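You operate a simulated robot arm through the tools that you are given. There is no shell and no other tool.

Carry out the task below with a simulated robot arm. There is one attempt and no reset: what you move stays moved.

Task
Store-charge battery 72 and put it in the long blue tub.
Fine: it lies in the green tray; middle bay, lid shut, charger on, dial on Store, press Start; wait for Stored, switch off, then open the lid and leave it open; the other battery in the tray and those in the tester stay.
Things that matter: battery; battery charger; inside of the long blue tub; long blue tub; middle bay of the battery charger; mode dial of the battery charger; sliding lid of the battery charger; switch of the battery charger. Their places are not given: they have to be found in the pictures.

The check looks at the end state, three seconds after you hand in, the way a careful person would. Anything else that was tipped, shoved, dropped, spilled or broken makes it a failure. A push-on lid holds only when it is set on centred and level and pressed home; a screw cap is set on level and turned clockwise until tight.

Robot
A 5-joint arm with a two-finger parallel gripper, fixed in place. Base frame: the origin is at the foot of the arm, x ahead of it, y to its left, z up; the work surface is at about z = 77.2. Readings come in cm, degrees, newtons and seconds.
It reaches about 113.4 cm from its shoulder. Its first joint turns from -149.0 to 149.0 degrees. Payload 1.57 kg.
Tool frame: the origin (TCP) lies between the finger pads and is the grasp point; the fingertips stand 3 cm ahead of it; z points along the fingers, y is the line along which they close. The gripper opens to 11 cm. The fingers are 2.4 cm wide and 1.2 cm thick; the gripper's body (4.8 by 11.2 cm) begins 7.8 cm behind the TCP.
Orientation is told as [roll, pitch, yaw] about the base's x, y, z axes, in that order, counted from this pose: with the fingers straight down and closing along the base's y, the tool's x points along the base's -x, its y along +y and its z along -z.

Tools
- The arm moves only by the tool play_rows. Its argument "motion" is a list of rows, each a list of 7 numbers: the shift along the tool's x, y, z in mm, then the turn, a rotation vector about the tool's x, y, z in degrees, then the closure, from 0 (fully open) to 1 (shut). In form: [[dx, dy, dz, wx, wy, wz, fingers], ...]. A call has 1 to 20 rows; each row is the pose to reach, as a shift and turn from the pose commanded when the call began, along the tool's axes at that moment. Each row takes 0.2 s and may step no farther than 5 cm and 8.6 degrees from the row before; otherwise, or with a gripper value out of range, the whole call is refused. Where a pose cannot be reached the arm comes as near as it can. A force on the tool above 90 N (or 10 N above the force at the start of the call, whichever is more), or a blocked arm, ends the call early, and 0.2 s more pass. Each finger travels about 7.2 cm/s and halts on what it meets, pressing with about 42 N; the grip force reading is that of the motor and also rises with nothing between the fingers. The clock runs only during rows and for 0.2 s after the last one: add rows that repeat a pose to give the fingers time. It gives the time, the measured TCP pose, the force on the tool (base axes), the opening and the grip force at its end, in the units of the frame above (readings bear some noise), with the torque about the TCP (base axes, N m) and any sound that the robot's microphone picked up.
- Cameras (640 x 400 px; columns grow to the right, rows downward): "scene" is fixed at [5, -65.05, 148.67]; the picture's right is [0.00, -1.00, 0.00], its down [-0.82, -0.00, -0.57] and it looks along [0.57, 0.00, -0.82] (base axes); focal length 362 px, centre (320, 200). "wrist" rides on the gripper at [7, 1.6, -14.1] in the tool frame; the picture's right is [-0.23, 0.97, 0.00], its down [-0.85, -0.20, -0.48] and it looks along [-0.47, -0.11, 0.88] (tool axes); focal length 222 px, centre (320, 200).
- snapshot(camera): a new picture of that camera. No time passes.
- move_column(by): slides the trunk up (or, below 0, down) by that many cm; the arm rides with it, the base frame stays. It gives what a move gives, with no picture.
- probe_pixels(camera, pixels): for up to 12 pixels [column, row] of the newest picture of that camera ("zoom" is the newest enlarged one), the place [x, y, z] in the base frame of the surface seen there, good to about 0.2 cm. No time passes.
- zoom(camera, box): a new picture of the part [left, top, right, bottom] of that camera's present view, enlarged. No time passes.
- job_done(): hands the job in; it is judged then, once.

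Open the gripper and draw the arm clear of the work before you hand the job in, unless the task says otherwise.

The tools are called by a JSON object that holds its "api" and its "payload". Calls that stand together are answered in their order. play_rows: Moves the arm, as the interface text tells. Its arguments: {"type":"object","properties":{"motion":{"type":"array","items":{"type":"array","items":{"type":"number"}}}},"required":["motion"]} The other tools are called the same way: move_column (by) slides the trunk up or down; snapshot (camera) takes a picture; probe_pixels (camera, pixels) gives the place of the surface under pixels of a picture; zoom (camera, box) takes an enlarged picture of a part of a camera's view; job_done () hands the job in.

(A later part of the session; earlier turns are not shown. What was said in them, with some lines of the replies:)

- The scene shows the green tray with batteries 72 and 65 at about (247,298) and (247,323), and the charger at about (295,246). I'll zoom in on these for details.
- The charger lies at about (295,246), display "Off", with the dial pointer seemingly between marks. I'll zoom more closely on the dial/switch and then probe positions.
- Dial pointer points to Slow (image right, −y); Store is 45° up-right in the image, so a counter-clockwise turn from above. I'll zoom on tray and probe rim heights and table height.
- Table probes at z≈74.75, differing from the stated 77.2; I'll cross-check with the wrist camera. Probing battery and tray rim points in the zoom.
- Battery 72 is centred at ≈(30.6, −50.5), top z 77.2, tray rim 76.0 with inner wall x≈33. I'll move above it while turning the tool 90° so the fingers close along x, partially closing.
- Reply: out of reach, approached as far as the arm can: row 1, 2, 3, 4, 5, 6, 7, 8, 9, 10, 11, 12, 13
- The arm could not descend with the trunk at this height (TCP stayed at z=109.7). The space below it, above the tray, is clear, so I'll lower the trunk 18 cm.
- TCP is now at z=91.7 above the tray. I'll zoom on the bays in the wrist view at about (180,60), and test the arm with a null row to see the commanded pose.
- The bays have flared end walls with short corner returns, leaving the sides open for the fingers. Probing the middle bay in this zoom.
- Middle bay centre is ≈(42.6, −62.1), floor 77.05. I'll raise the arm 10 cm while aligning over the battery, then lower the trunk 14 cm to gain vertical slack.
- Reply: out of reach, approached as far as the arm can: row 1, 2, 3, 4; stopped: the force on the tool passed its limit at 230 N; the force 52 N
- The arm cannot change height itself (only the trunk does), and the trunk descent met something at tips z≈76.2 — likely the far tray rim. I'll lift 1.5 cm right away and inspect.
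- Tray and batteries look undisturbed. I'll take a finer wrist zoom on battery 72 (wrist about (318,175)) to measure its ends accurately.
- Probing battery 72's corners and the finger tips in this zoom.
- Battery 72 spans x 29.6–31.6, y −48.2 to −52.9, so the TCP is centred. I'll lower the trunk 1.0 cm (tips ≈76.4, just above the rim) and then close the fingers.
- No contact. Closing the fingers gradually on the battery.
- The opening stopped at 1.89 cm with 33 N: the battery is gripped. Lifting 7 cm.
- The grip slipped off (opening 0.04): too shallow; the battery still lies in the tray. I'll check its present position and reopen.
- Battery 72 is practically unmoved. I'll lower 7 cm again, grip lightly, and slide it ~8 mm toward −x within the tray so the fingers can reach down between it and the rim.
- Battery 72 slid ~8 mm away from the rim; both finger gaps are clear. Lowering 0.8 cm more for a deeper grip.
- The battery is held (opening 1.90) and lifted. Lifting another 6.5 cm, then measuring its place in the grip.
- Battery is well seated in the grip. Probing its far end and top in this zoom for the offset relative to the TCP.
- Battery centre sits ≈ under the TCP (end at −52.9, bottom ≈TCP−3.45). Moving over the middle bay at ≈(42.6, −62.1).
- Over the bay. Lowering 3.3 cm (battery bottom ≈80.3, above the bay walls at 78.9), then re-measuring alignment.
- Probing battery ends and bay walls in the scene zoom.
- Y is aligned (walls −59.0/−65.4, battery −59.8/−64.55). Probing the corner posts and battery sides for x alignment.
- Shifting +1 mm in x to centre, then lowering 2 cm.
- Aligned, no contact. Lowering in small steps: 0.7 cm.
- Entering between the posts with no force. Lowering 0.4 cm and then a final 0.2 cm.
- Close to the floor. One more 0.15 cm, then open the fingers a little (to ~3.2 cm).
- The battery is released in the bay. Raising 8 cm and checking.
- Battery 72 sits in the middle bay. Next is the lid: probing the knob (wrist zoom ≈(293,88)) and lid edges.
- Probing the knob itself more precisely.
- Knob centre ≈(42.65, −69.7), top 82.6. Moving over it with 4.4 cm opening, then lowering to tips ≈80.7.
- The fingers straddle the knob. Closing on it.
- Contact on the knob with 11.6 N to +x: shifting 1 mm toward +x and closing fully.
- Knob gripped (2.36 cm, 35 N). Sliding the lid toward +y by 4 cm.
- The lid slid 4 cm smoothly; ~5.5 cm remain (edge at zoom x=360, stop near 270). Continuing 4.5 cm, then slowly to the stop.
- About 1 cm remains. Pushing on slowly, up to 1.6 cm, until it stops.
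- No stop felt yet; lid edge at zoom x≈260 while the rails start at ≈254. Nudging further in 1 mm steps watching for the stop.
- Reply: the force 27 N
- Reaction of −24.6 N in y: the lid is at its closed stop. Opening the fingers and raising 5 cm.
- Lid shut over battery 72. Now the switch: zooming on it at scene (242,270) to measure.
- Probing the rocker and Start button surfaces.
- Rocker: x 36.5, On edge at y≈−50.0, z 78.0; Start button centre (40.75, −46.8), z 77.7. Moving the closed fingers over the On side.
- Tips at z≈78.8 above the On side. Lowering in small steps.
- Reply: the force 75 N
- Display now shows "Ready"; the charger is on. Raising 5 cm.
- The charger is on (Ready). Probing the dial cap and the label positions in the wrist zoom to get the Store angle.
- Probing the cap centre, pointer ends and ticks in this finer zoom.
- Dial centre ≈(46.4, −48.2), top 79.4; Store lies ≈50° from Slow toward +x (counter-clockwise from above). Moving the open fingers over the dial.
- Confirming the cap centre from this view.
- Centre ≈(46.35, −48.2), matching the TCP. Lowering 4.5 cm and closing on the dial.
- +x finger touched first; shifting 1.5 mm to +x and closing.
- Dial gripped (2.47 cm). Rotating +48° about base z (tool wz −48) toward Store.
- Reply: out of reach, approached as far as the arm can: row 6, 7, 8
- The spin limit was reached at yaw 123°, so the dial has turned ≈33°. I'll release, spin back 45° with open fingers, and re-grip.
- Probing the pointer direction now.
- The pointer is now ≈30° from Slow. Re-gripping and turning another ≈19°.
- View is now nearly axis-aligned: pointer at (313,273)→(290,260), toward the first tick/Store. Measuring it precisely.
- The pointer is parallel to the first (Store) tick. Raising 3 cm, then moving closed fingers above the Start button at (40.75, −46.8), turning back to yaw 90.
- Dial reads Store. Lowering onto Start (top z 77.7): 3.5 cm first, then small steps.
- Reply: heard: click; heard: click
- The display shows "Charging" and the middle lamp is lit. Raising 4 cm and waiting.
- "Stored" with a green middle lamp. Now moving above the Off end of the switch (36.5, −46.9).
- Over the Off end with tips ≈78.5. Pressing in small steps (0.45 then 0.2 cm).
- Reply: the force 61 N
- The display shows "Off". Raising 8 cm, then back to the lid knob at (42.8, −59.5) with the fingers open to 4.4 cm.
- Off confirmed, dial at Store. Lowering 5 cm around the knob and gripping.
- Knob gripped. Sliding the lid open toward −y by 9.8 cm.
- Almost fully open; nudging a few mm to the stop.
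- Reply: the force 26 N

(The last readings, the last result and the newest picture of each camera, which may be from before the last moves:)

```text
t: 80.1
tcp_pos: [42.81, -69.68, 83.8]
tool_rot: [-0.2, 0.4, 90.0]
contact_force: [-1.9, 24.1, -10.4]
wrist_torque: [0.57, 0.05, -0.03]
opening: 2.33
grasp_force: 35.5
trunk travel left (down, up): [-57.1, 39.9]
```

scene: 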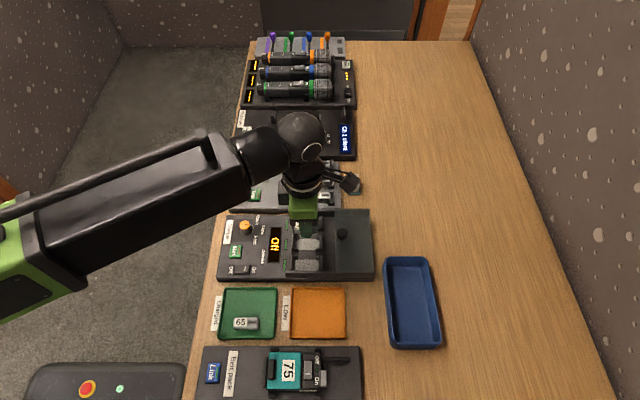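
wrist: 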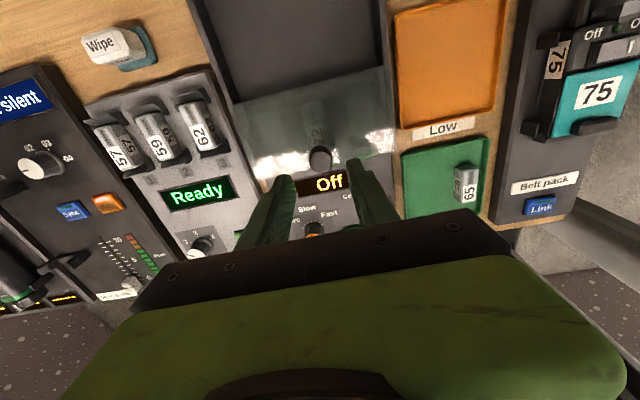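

At the open stop (24 N). Releasing the knob, raising 5 cm and moving back over the battery at (42.75, −62.2).

{"api": "play_rows", "payload": {"motion": [[-1, 0, 0, 0, 0, 0, 0.85], [-1, 0, 0, 0, 0, 0, 0.75], [-1, 0, 0, 0, 0, 0, 0.65], [-1, 0, 0, 0, 0, 0, 0.6], [-1, 0, 0, 0, 0, 0, 0.6]]}}

{"api": "move_column", "payload": {"by": 5}}

{"api": "play_rows", "payload": {"motion": [[-12, 0, 0, 0, 0, 0, 0.62], [-35, 0, 0, 0, 0, 0, 0.68], [-60, 0, 0, 0, 0, 0, 0.72], [-73, 0, 0, 0, 0, 0, 0.72], [-73, 0, 0, 0, 0, 0, 0.72], [-73, 0, 0, 0, 0, 0, 0.72]]}}

{"api": "zoom", "payload": {"camera": "wrist", "box": [220, 80, 420, 220]}}

{"api": "zoom", "payload": {"camera": "scene", "box": [210, 190, 400, 290]}}

```text
t: 81.3
tcp_pos: [42.68, -69.84, 83.8]
tool_rot: [-0.3, 0.5, 90.0]
contact_force: [-0.3, -0.1, -0.9]
wrist_torque: [0.05, 0.01, -0.03]
opening: 4.41
grasp_force: 0.1
trunk travel left (down, up): [-57.1, 39.9]
```

```text
t: 82.3
tcp_pos: [42.7, -69.88, 88.6]
tool_rot: [-0.4, 0.4, 90.0]
contact_force: [-0.6, 0.1, 0.1]
wrist_torque: [0.0, -0.03, -0.05]
opening: 4.39
grasp_force: 0.1
trunk travel left (down, up): [-62.1, 34.9]
```

```text
t: 83.7
tcp_pos: [42.77, -62.26, 88.77]
tool_rot: [-0.3, 0.4, 90.0]
contact_force: [-0.5, -0.2, -0.8]
wrist_torque: [0.0, 0.02, -0.01]
opening: 3.08
grasp_force: 0.0
trunk travel left (down, up): [-62.1, 34.9]
```

```text
2.86 times, centred on (320, 150) of wrist
```

zoom: 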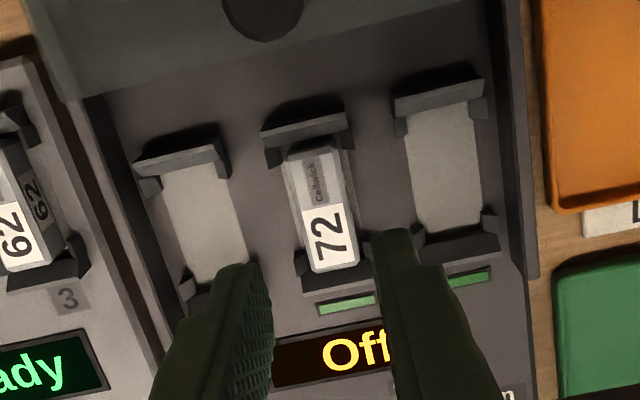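

```text
3.37 times, centred on (305, 240) of scene
```

zoom: 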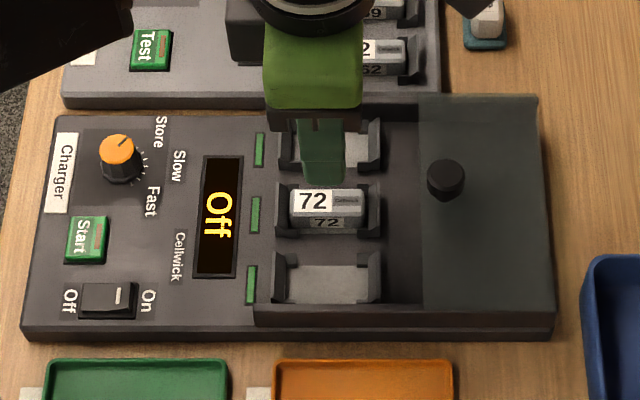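

Same spot as at release, opening 3.08. Lowering 8.3 cm to TCP ≈80.45 and gripping.

{"api": "move_column", "payload": {"by": -7.5}}

{"api": "move_column", "payload": {"by": -0.8}}

{"api": "play_rows", "payload": {"motion": [[0, 0, 0, 0, 0, 0, 0.78], [0, 0, 0, 0, 0, 0, 0.84], [0, 0, 0, 0, 0, 0, 0.9], [0, 0, 0, 0, 0, 0, 1.0], [0, 0, 0, 0, 0, 0, 1.0], [0, 0, 0, 0, 0, 0, 1.0]]}}

```text
t: 84.8
tcp_pos: [42.82, -62.12, 81.28]
tool_rot: [-0.2, 0.4, 90.0]
contact_force: [0.4, -0.3, 0.7]
wrist_torque: [0.01, -0.02, 0.0]
opening: 3.09
grasp_force: 0.0
trunk travel left (down, up): [-54.6, 42.4]
```

```text
t: 85.3
tcp_pos: [42.88, -62.32, 80.53]
tool_rot: [-0.3, 0.4, 90.1]
contact_force: [0.7, -0.5, 0.0]
wrist_torque: [-0.01, -0.04, -0.01]
opening: 3.08
grasp_force: 0.0
trunk travel left (down, up): [-53.8, 43.2]
```

```text
t: 86.8
tcp_pos: [42.86, -62.21, 80.38]
tool_rot: [-0.3, 0.4, 90.2]
contact_force: [0.1, -0.1, 1.4]
wrist_torque: [0.0, 0.04, 0.04]
opening: 1.88
grasp_force: 33.3
trunk travel left (down, up): [-53.8, 43.2]
```

Gripped (1.88 cm). Lifting 2 cm slowly, then 8 cm more.

{"api": "move_column", "payload": {"by": 2}}

{"api": "move_column", "payload": {"by": 8}}

{"api": "snapshot", "payload": {"camera": "wrist"}}

{"api": "snapshot", "payload": {"camera": "scene"}}

```text
t: 87.4
tcp_pos: [42.84, -62.34, 82.46]
tool_rot: [-0.3, 0.4, 90.1]
contact_force: [0.3, 0.5, -0.9]
wrist_torque: [-0.02, 0.03, -0.03]
opening: 1.91
grasp_force: 33.4
trunk travel left (down, up): [-55.8, 41.2]
```

```text
t: 88.6
tcp_pos: [42.86, -62.32, 90.55]
tool_rot: [-0.2, 0.4, 90.1]
contact_force: [0.0, 0.5, -0.5]
wrist_torque: [0.0, 0.0, -0.04]
opening: 1.89
grasp_force: 33.0
trunk travel left (down, up): [-63.8, 33.2]
```

```text
taken
```

wrist: 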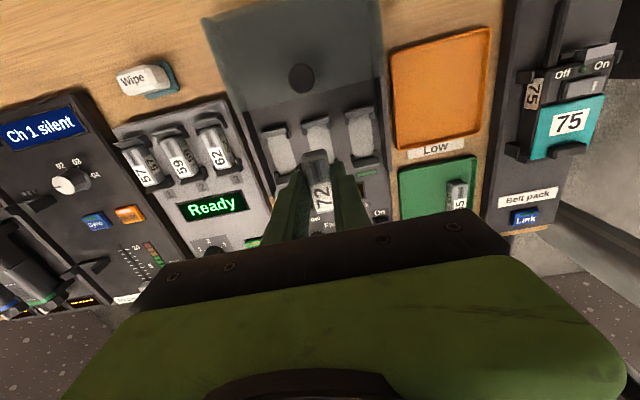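

```text
taken
```

scene: 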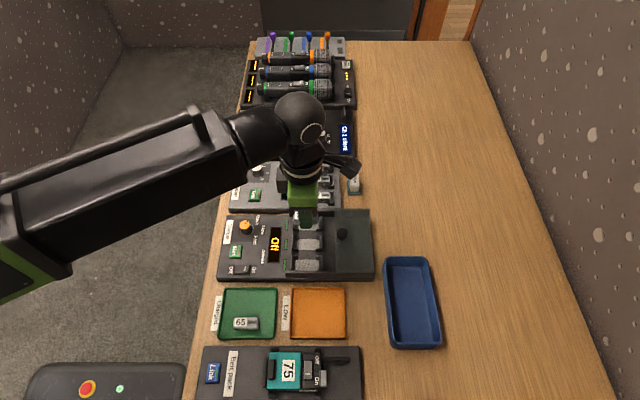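

Battery held at z≈87; charger left Off, lid open, dial Store. Probing the blue tub's rim and floor at (411,303) before moving.

{"api": "zoom", "payload": {"camera": "scene", "box": [370, 245, 455, 360]}}

{"api": "probe_pixels", "payload": {"camera": "scene", "pixels": [[395, 290], [405, 290], [415, 290], [425, 290], [432, 290], [410, 320], [430, 320], [386, 290], [437, 300], [410, 280], [413, 335], [408, 270]]}}

```text
3.48 times, centred on (412, 302) of scene
```

zoom: 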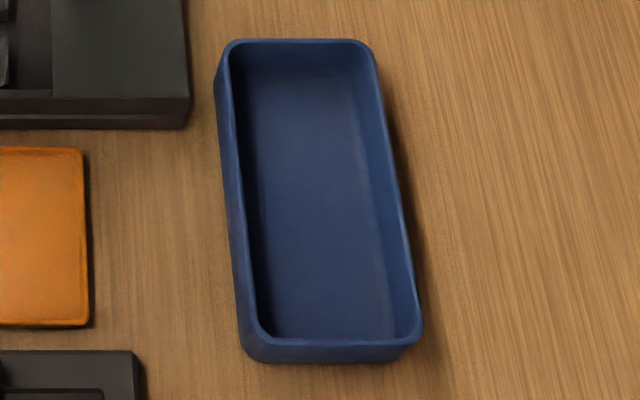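

```text
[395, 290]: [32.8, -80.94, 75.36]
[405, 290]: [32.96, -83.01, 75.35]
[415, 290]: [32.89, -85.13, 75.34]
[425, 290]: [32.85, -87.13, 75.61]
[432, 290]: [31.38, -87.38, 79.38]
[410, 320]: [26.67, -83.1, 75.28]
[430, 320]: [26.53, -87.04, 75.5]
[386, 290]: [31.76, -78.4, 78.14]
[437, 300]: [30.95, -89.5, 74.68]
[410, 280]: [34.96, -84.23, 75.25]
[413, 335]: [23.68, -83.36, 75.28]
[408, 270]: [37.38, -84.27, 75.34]
```

Tub interior spans y≈−80.3…−87.0, x≈22.5…38, floor 75.35, rim 79.4. Carrying the battery over its centre (31, −83.6).

{"api": "play_rows", "payload": {"motion": [[16, 9, 0, 0, 0, 0, 1], [46, 26, 0, 0, 0, 0, 1], [80, 45, 0, 0, 0, 0, 1], [114, 63.5, 0, 0, 0, 0, 1], [148, 82.5, 0, 0, 0, 0, 1], [180, 100, 0, 0, 0, 0, 1], [204, 113.5, 0, 0, 0, 0, 1], [212.8, 118.6, 0, 0, 0, 0, 1], [212.8, 118.6, 0, 0, 0, 0, 1], [212.8, 118.6, 0, 0, 0, 0, 1]]}}

{"api": "snapshot", "payload": {"camera": "wrist"}}

{"api": "snapshot", "payload": {"camera": "scene"}}

```text
t: 90.8
tcp_pos: [30.86, -83.52, 90.35]
tool_rot: [-0.3, 0.4, 90.0]
contact_force: [-0.4, -0.6, 0.5]
wrist_torque: [-0.01, -0.02, 0.02]
opening: 1.87
grasp_force: 33.0
trunk travel left (down, up): [-63.8, 33.2]
```

```text
taken
```

wrist: 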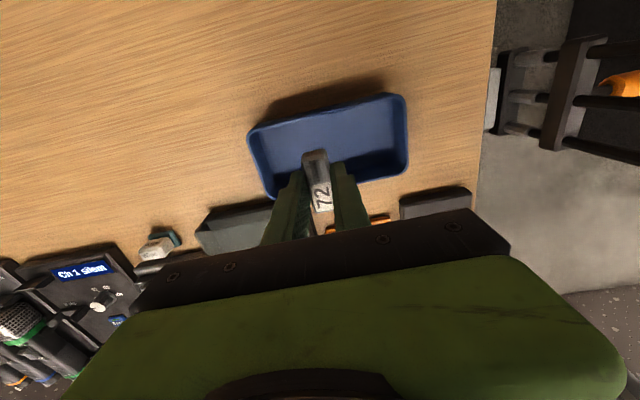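

```text
taken
```

scene: 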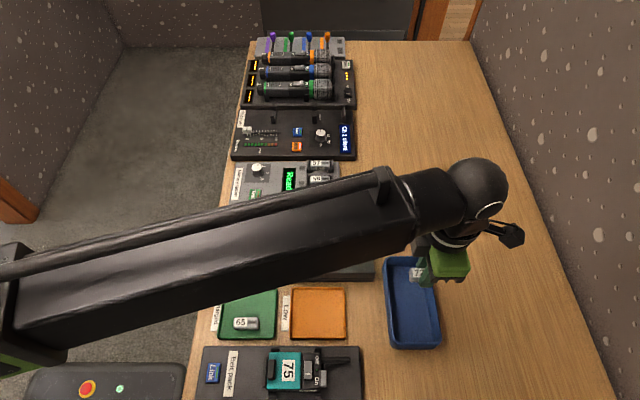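

Over the tub. Before lowering ~11 cm, checking the forearm's height above the charger by probing it.

{"api": "probe_pixels", "payload": {"camera": "scene", "pixels": [[300, 220], [300, 270], [200, 310], [380, 200], [400, 240], [250, 290], [350, 256], [470, 185], [440, 200], [100, 340]]}}

{"api": "zoom", "payload": {"camera": "wrist", "box": [230, 80, 430, 220]}}

```text
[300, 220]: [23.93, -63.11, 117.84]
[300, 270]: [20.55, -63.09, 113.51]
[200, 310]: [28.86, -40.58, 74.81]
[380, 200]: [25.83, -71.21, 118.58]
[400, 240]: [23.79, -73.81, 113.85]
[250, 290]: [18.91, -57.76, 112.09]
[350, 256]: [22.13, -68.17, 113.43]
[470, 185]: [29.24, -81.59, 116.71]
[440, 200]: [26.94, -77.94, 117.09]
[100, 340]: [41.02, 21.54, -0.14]
```

```text
2.86 times, centred on (330, 150) of wrist
```

zoom: 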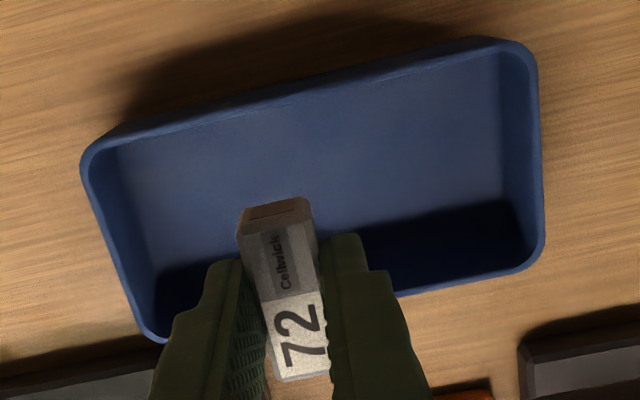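

The forearm is at z>110, plenty of clearance. Lowering 7.5 cm and checking alignment with the tub.

{"api": "move_column", "payload": {"by": -7.5}}

{"api": "zoom", "payload": {"camera": "wrist", "box": [200, 60, 460, 230]}}

{"api": "zoom", "payload": {"camera": "scene", "box": [365, 235, 475, 360]}}

```text
t: 91.9
tcp_pos: [30.91, -83.58, 83.0]
tool_rot: [-0.4, 0.4, 90.0]
contact_force: [-0.1, -0.2, -0.4]
wrist_torque: [-0.01, -0.02, -0.01]
opening: 1.89
grasp_force: 33.3
trunk travel left (down, up): [-56.3, 40.7]
```

```text
2.35 times, centred on (330, 145) of wrist
```

zoom: 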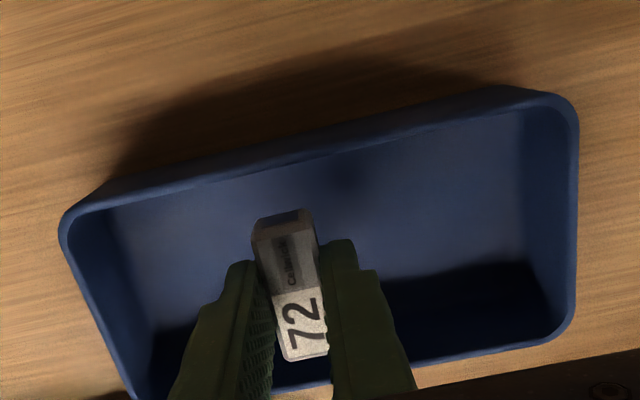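

```text
3.20 times, centred on (420, 298) of scene
```

zoom: 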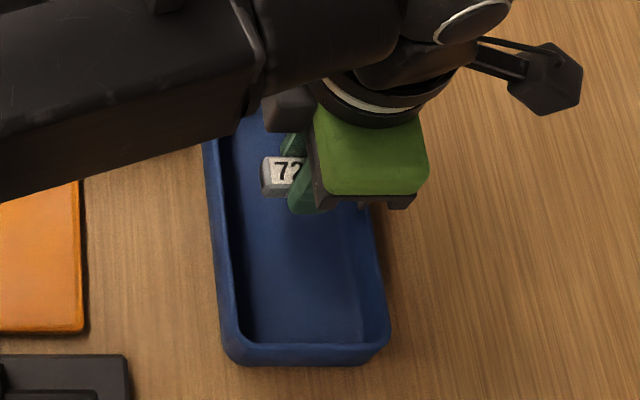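

Well inside the tub outline. Lowering 3.5 cm, then 0.5 cm to just touch the floor.

{"api": "move_column", "payload": {"by": -3.5}}

{"api": "move_column", "payload": {"by": -0.5}}

{"api": "zoom", "payload": {"camera": "wrist", "box": [200, 60, 460, 230]}}

```text
t: 92.7
tcp_pos: [30.91, -83.52, 79.46]
tool_rot: [-0.3, 0.4, 90.1]
contact_force: [0.0, 0.0, -1.1]
wrist_torque: [-0.01, -0.02, 0.0]
opening: 1.88
grasp_force: 33.7
trunk travel left (down, up): [-52.8, 44.2]
```

```text
t: 93.2
tcp_pos: [30.92, -83.53, 78.9]
tool_rot: [-0.3, 0.4, 90.1]
contact_force: [-0.1, -0.4, -1.2]
wrist_torque: [0.03, 0.0, 0.01]
opening: 1.87
grasp_force: 32.7
trunk travel left (down, up): [-52.3, 44.7]
```

```text
2.35 times, centred on (330, 145) of wrist
```

zoom: 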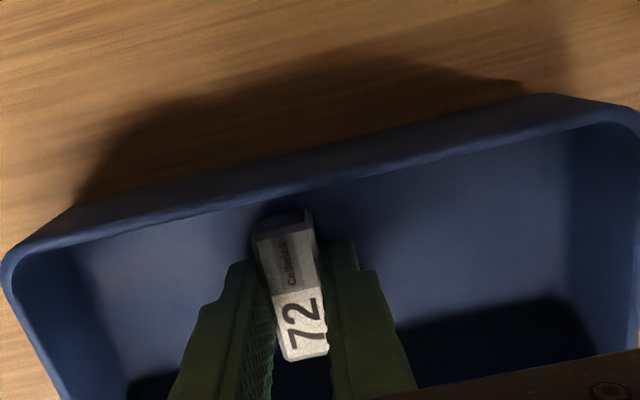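

Battery is just on the floor. Opening the fingers and raising.

{"api": "play_rows", "payload": {"motion": [[0, 0, 0, 0, 0, 0, 0.86], [0, 0, 0, 0, 0, 0, 0.8], [0, 0, 0, 0, 0, 0, 0.72], [0, 0, 0, 0, 0, 0, 0.68], [0, 0, 0, 0, 0, 0, 0.68]]}}

{"api": "move_column", "payload": {"by": 14}}

{"api": "snapshot", "payload": {"camera": "wrist"}}

{"api": "snapshot", "payload": {"camera": "scene"}}

```text
t: 94.4
tcp_pos: [30.93, -83.49, 78.96]
tool_rot: [-0.3, 0.5, 90.1]
contact_force: [-0.4, 0.6, 0.1]
wrist_torque: [-0.02, 0.02, 0.03]
opening: 3.52
grasp_force: 0.0
trunk travel left (down, up): [-52.3, 44.7]
```

```text
t: 96.1
tcp_pos: [30.95, -83.53, 92.96]
tool_rot: [-0.3, 0.4, 90.1]
contact_force: [0.3, -0.1, -0.5]
wrist_torque: [0.0, 0.02, 0.0]
opening: 3.51
grasp_force: 0.0
trunk travel left (down, up): [-66.3, 30.7]
```

```text
taken
```

wrist: 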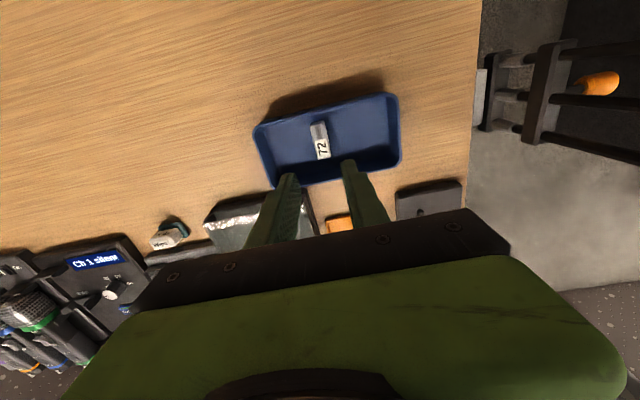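

```text
taken
```

scene: 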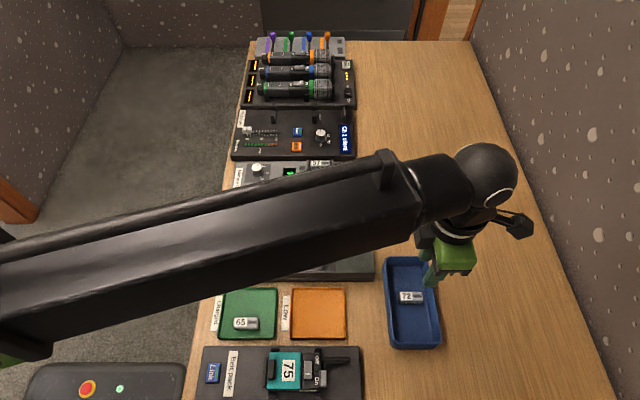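

Battery 72 lies in the tub at (410,297). Raising the trunk and drawing the arm back toward its starting place to verify everything.

{"api": "move_column", "payload": {"by": 15}}

{"api": "play_rows", "payload": {"motion": [[-15, -6, 0, 0, 0, 0, 0.6], [-50, -20, 0, 0, 0, 0, 0.5], [-90, -36, 0, 0, 0, 0, 0.4], [-130, -52, 0, 0, 0, 0, 0.3], [-170, -68, 0, 0, 0, 0, 0.2], [-210, -84, 0, 0, 0, 0, 0.1], [-250, -100, 0, 0, 0, 0, 0], [-290, -116, 0, 0, 0, 0, 0], [-330, -132, 0, 0, 0, 0, 0], [-370, -140, 0, 0, 0, 0, 0], [-400, -140, 0, 0, 0, 0, 0], [-400, -140, 0, 0, 0, 0, 0]]}}

{"api": "snapshot", "payload": {"camera": "scene"}}

{"api": "zoom", "payload": {"camera": "scene", "box": [210, 195, 450, 355]}}

```text
t: 97.9
tcp_pos: [30.86, -83.55, 108.04]
tool_rot: [-0.3, 0.4, 90.1]
contact_force: [0.4, 0.1, 0.2]
wrist_torque: [0.0, 0.01, 0.01]
opening: 3.52
grasp_force: 0.2
trunk travel left (down, up): [-81.3, 15.7]
```

```text
t: 100.5
tcp_pos: [44.85, -43.55, 108.0]
tool_rot: [-0.3, 0.4, 89.9]
contact_force: [0.1, 0.1, 0.0]
wrist_torque: [-0.02, -0.02, 0.0]
opening: 11.01
grasp_force: 0.0
trunk travel left (down, up): [-81.3, 15.7]
```

```text
taken
```

scene: 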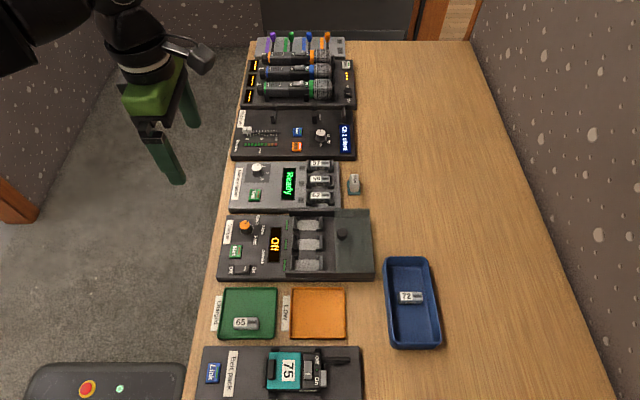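

```text
2.50 times, centred on (330, 275) of scene
```

zoom: 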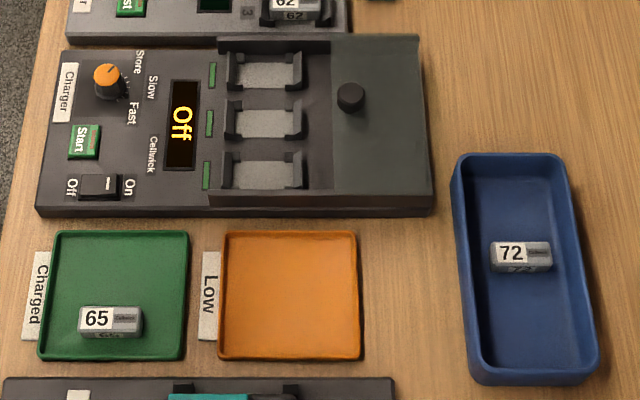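

Battery 72 lies in the long blue tub. The charger is Off with its lid fully open and the dial on Store. Battery 65 is still in the tray, the tester is untouched, and the arm is clear with an open gripper, so I'm handing in.

{"api": "job_done", "payload": {}}

```text
The job is handed in.
```

Battery 72 is store-charged and lying in the long blue tub, and I've handed the job in; no verdict came back.

- **Charge:** it went in the middle bay with the lid shut, the charger on and the dial on Store. I pressed Start, and the display went from "Charging" to "Stored" with the middle lamp green.
- **Charger now:** it is switched off ("Off" on the display), the lid is open against its stop, and the dial is still on Store.
- **Other batteries:** battery 65 is still in the green tray, and I did not touch the ones in the tester.
- **Arm:** the gripper is open and clear of the table.

- **Bumped tray:** early on, a trunk move came down too far and the fingers hit the green tray's rim, peaking at about 230 N. The pictures afterwards showed the tray and both batteries in place.
- **First grip slipped:** my first grip on battery 72 slipped off. I slid it about 8 mm inside the tray and picked it up on the second try.
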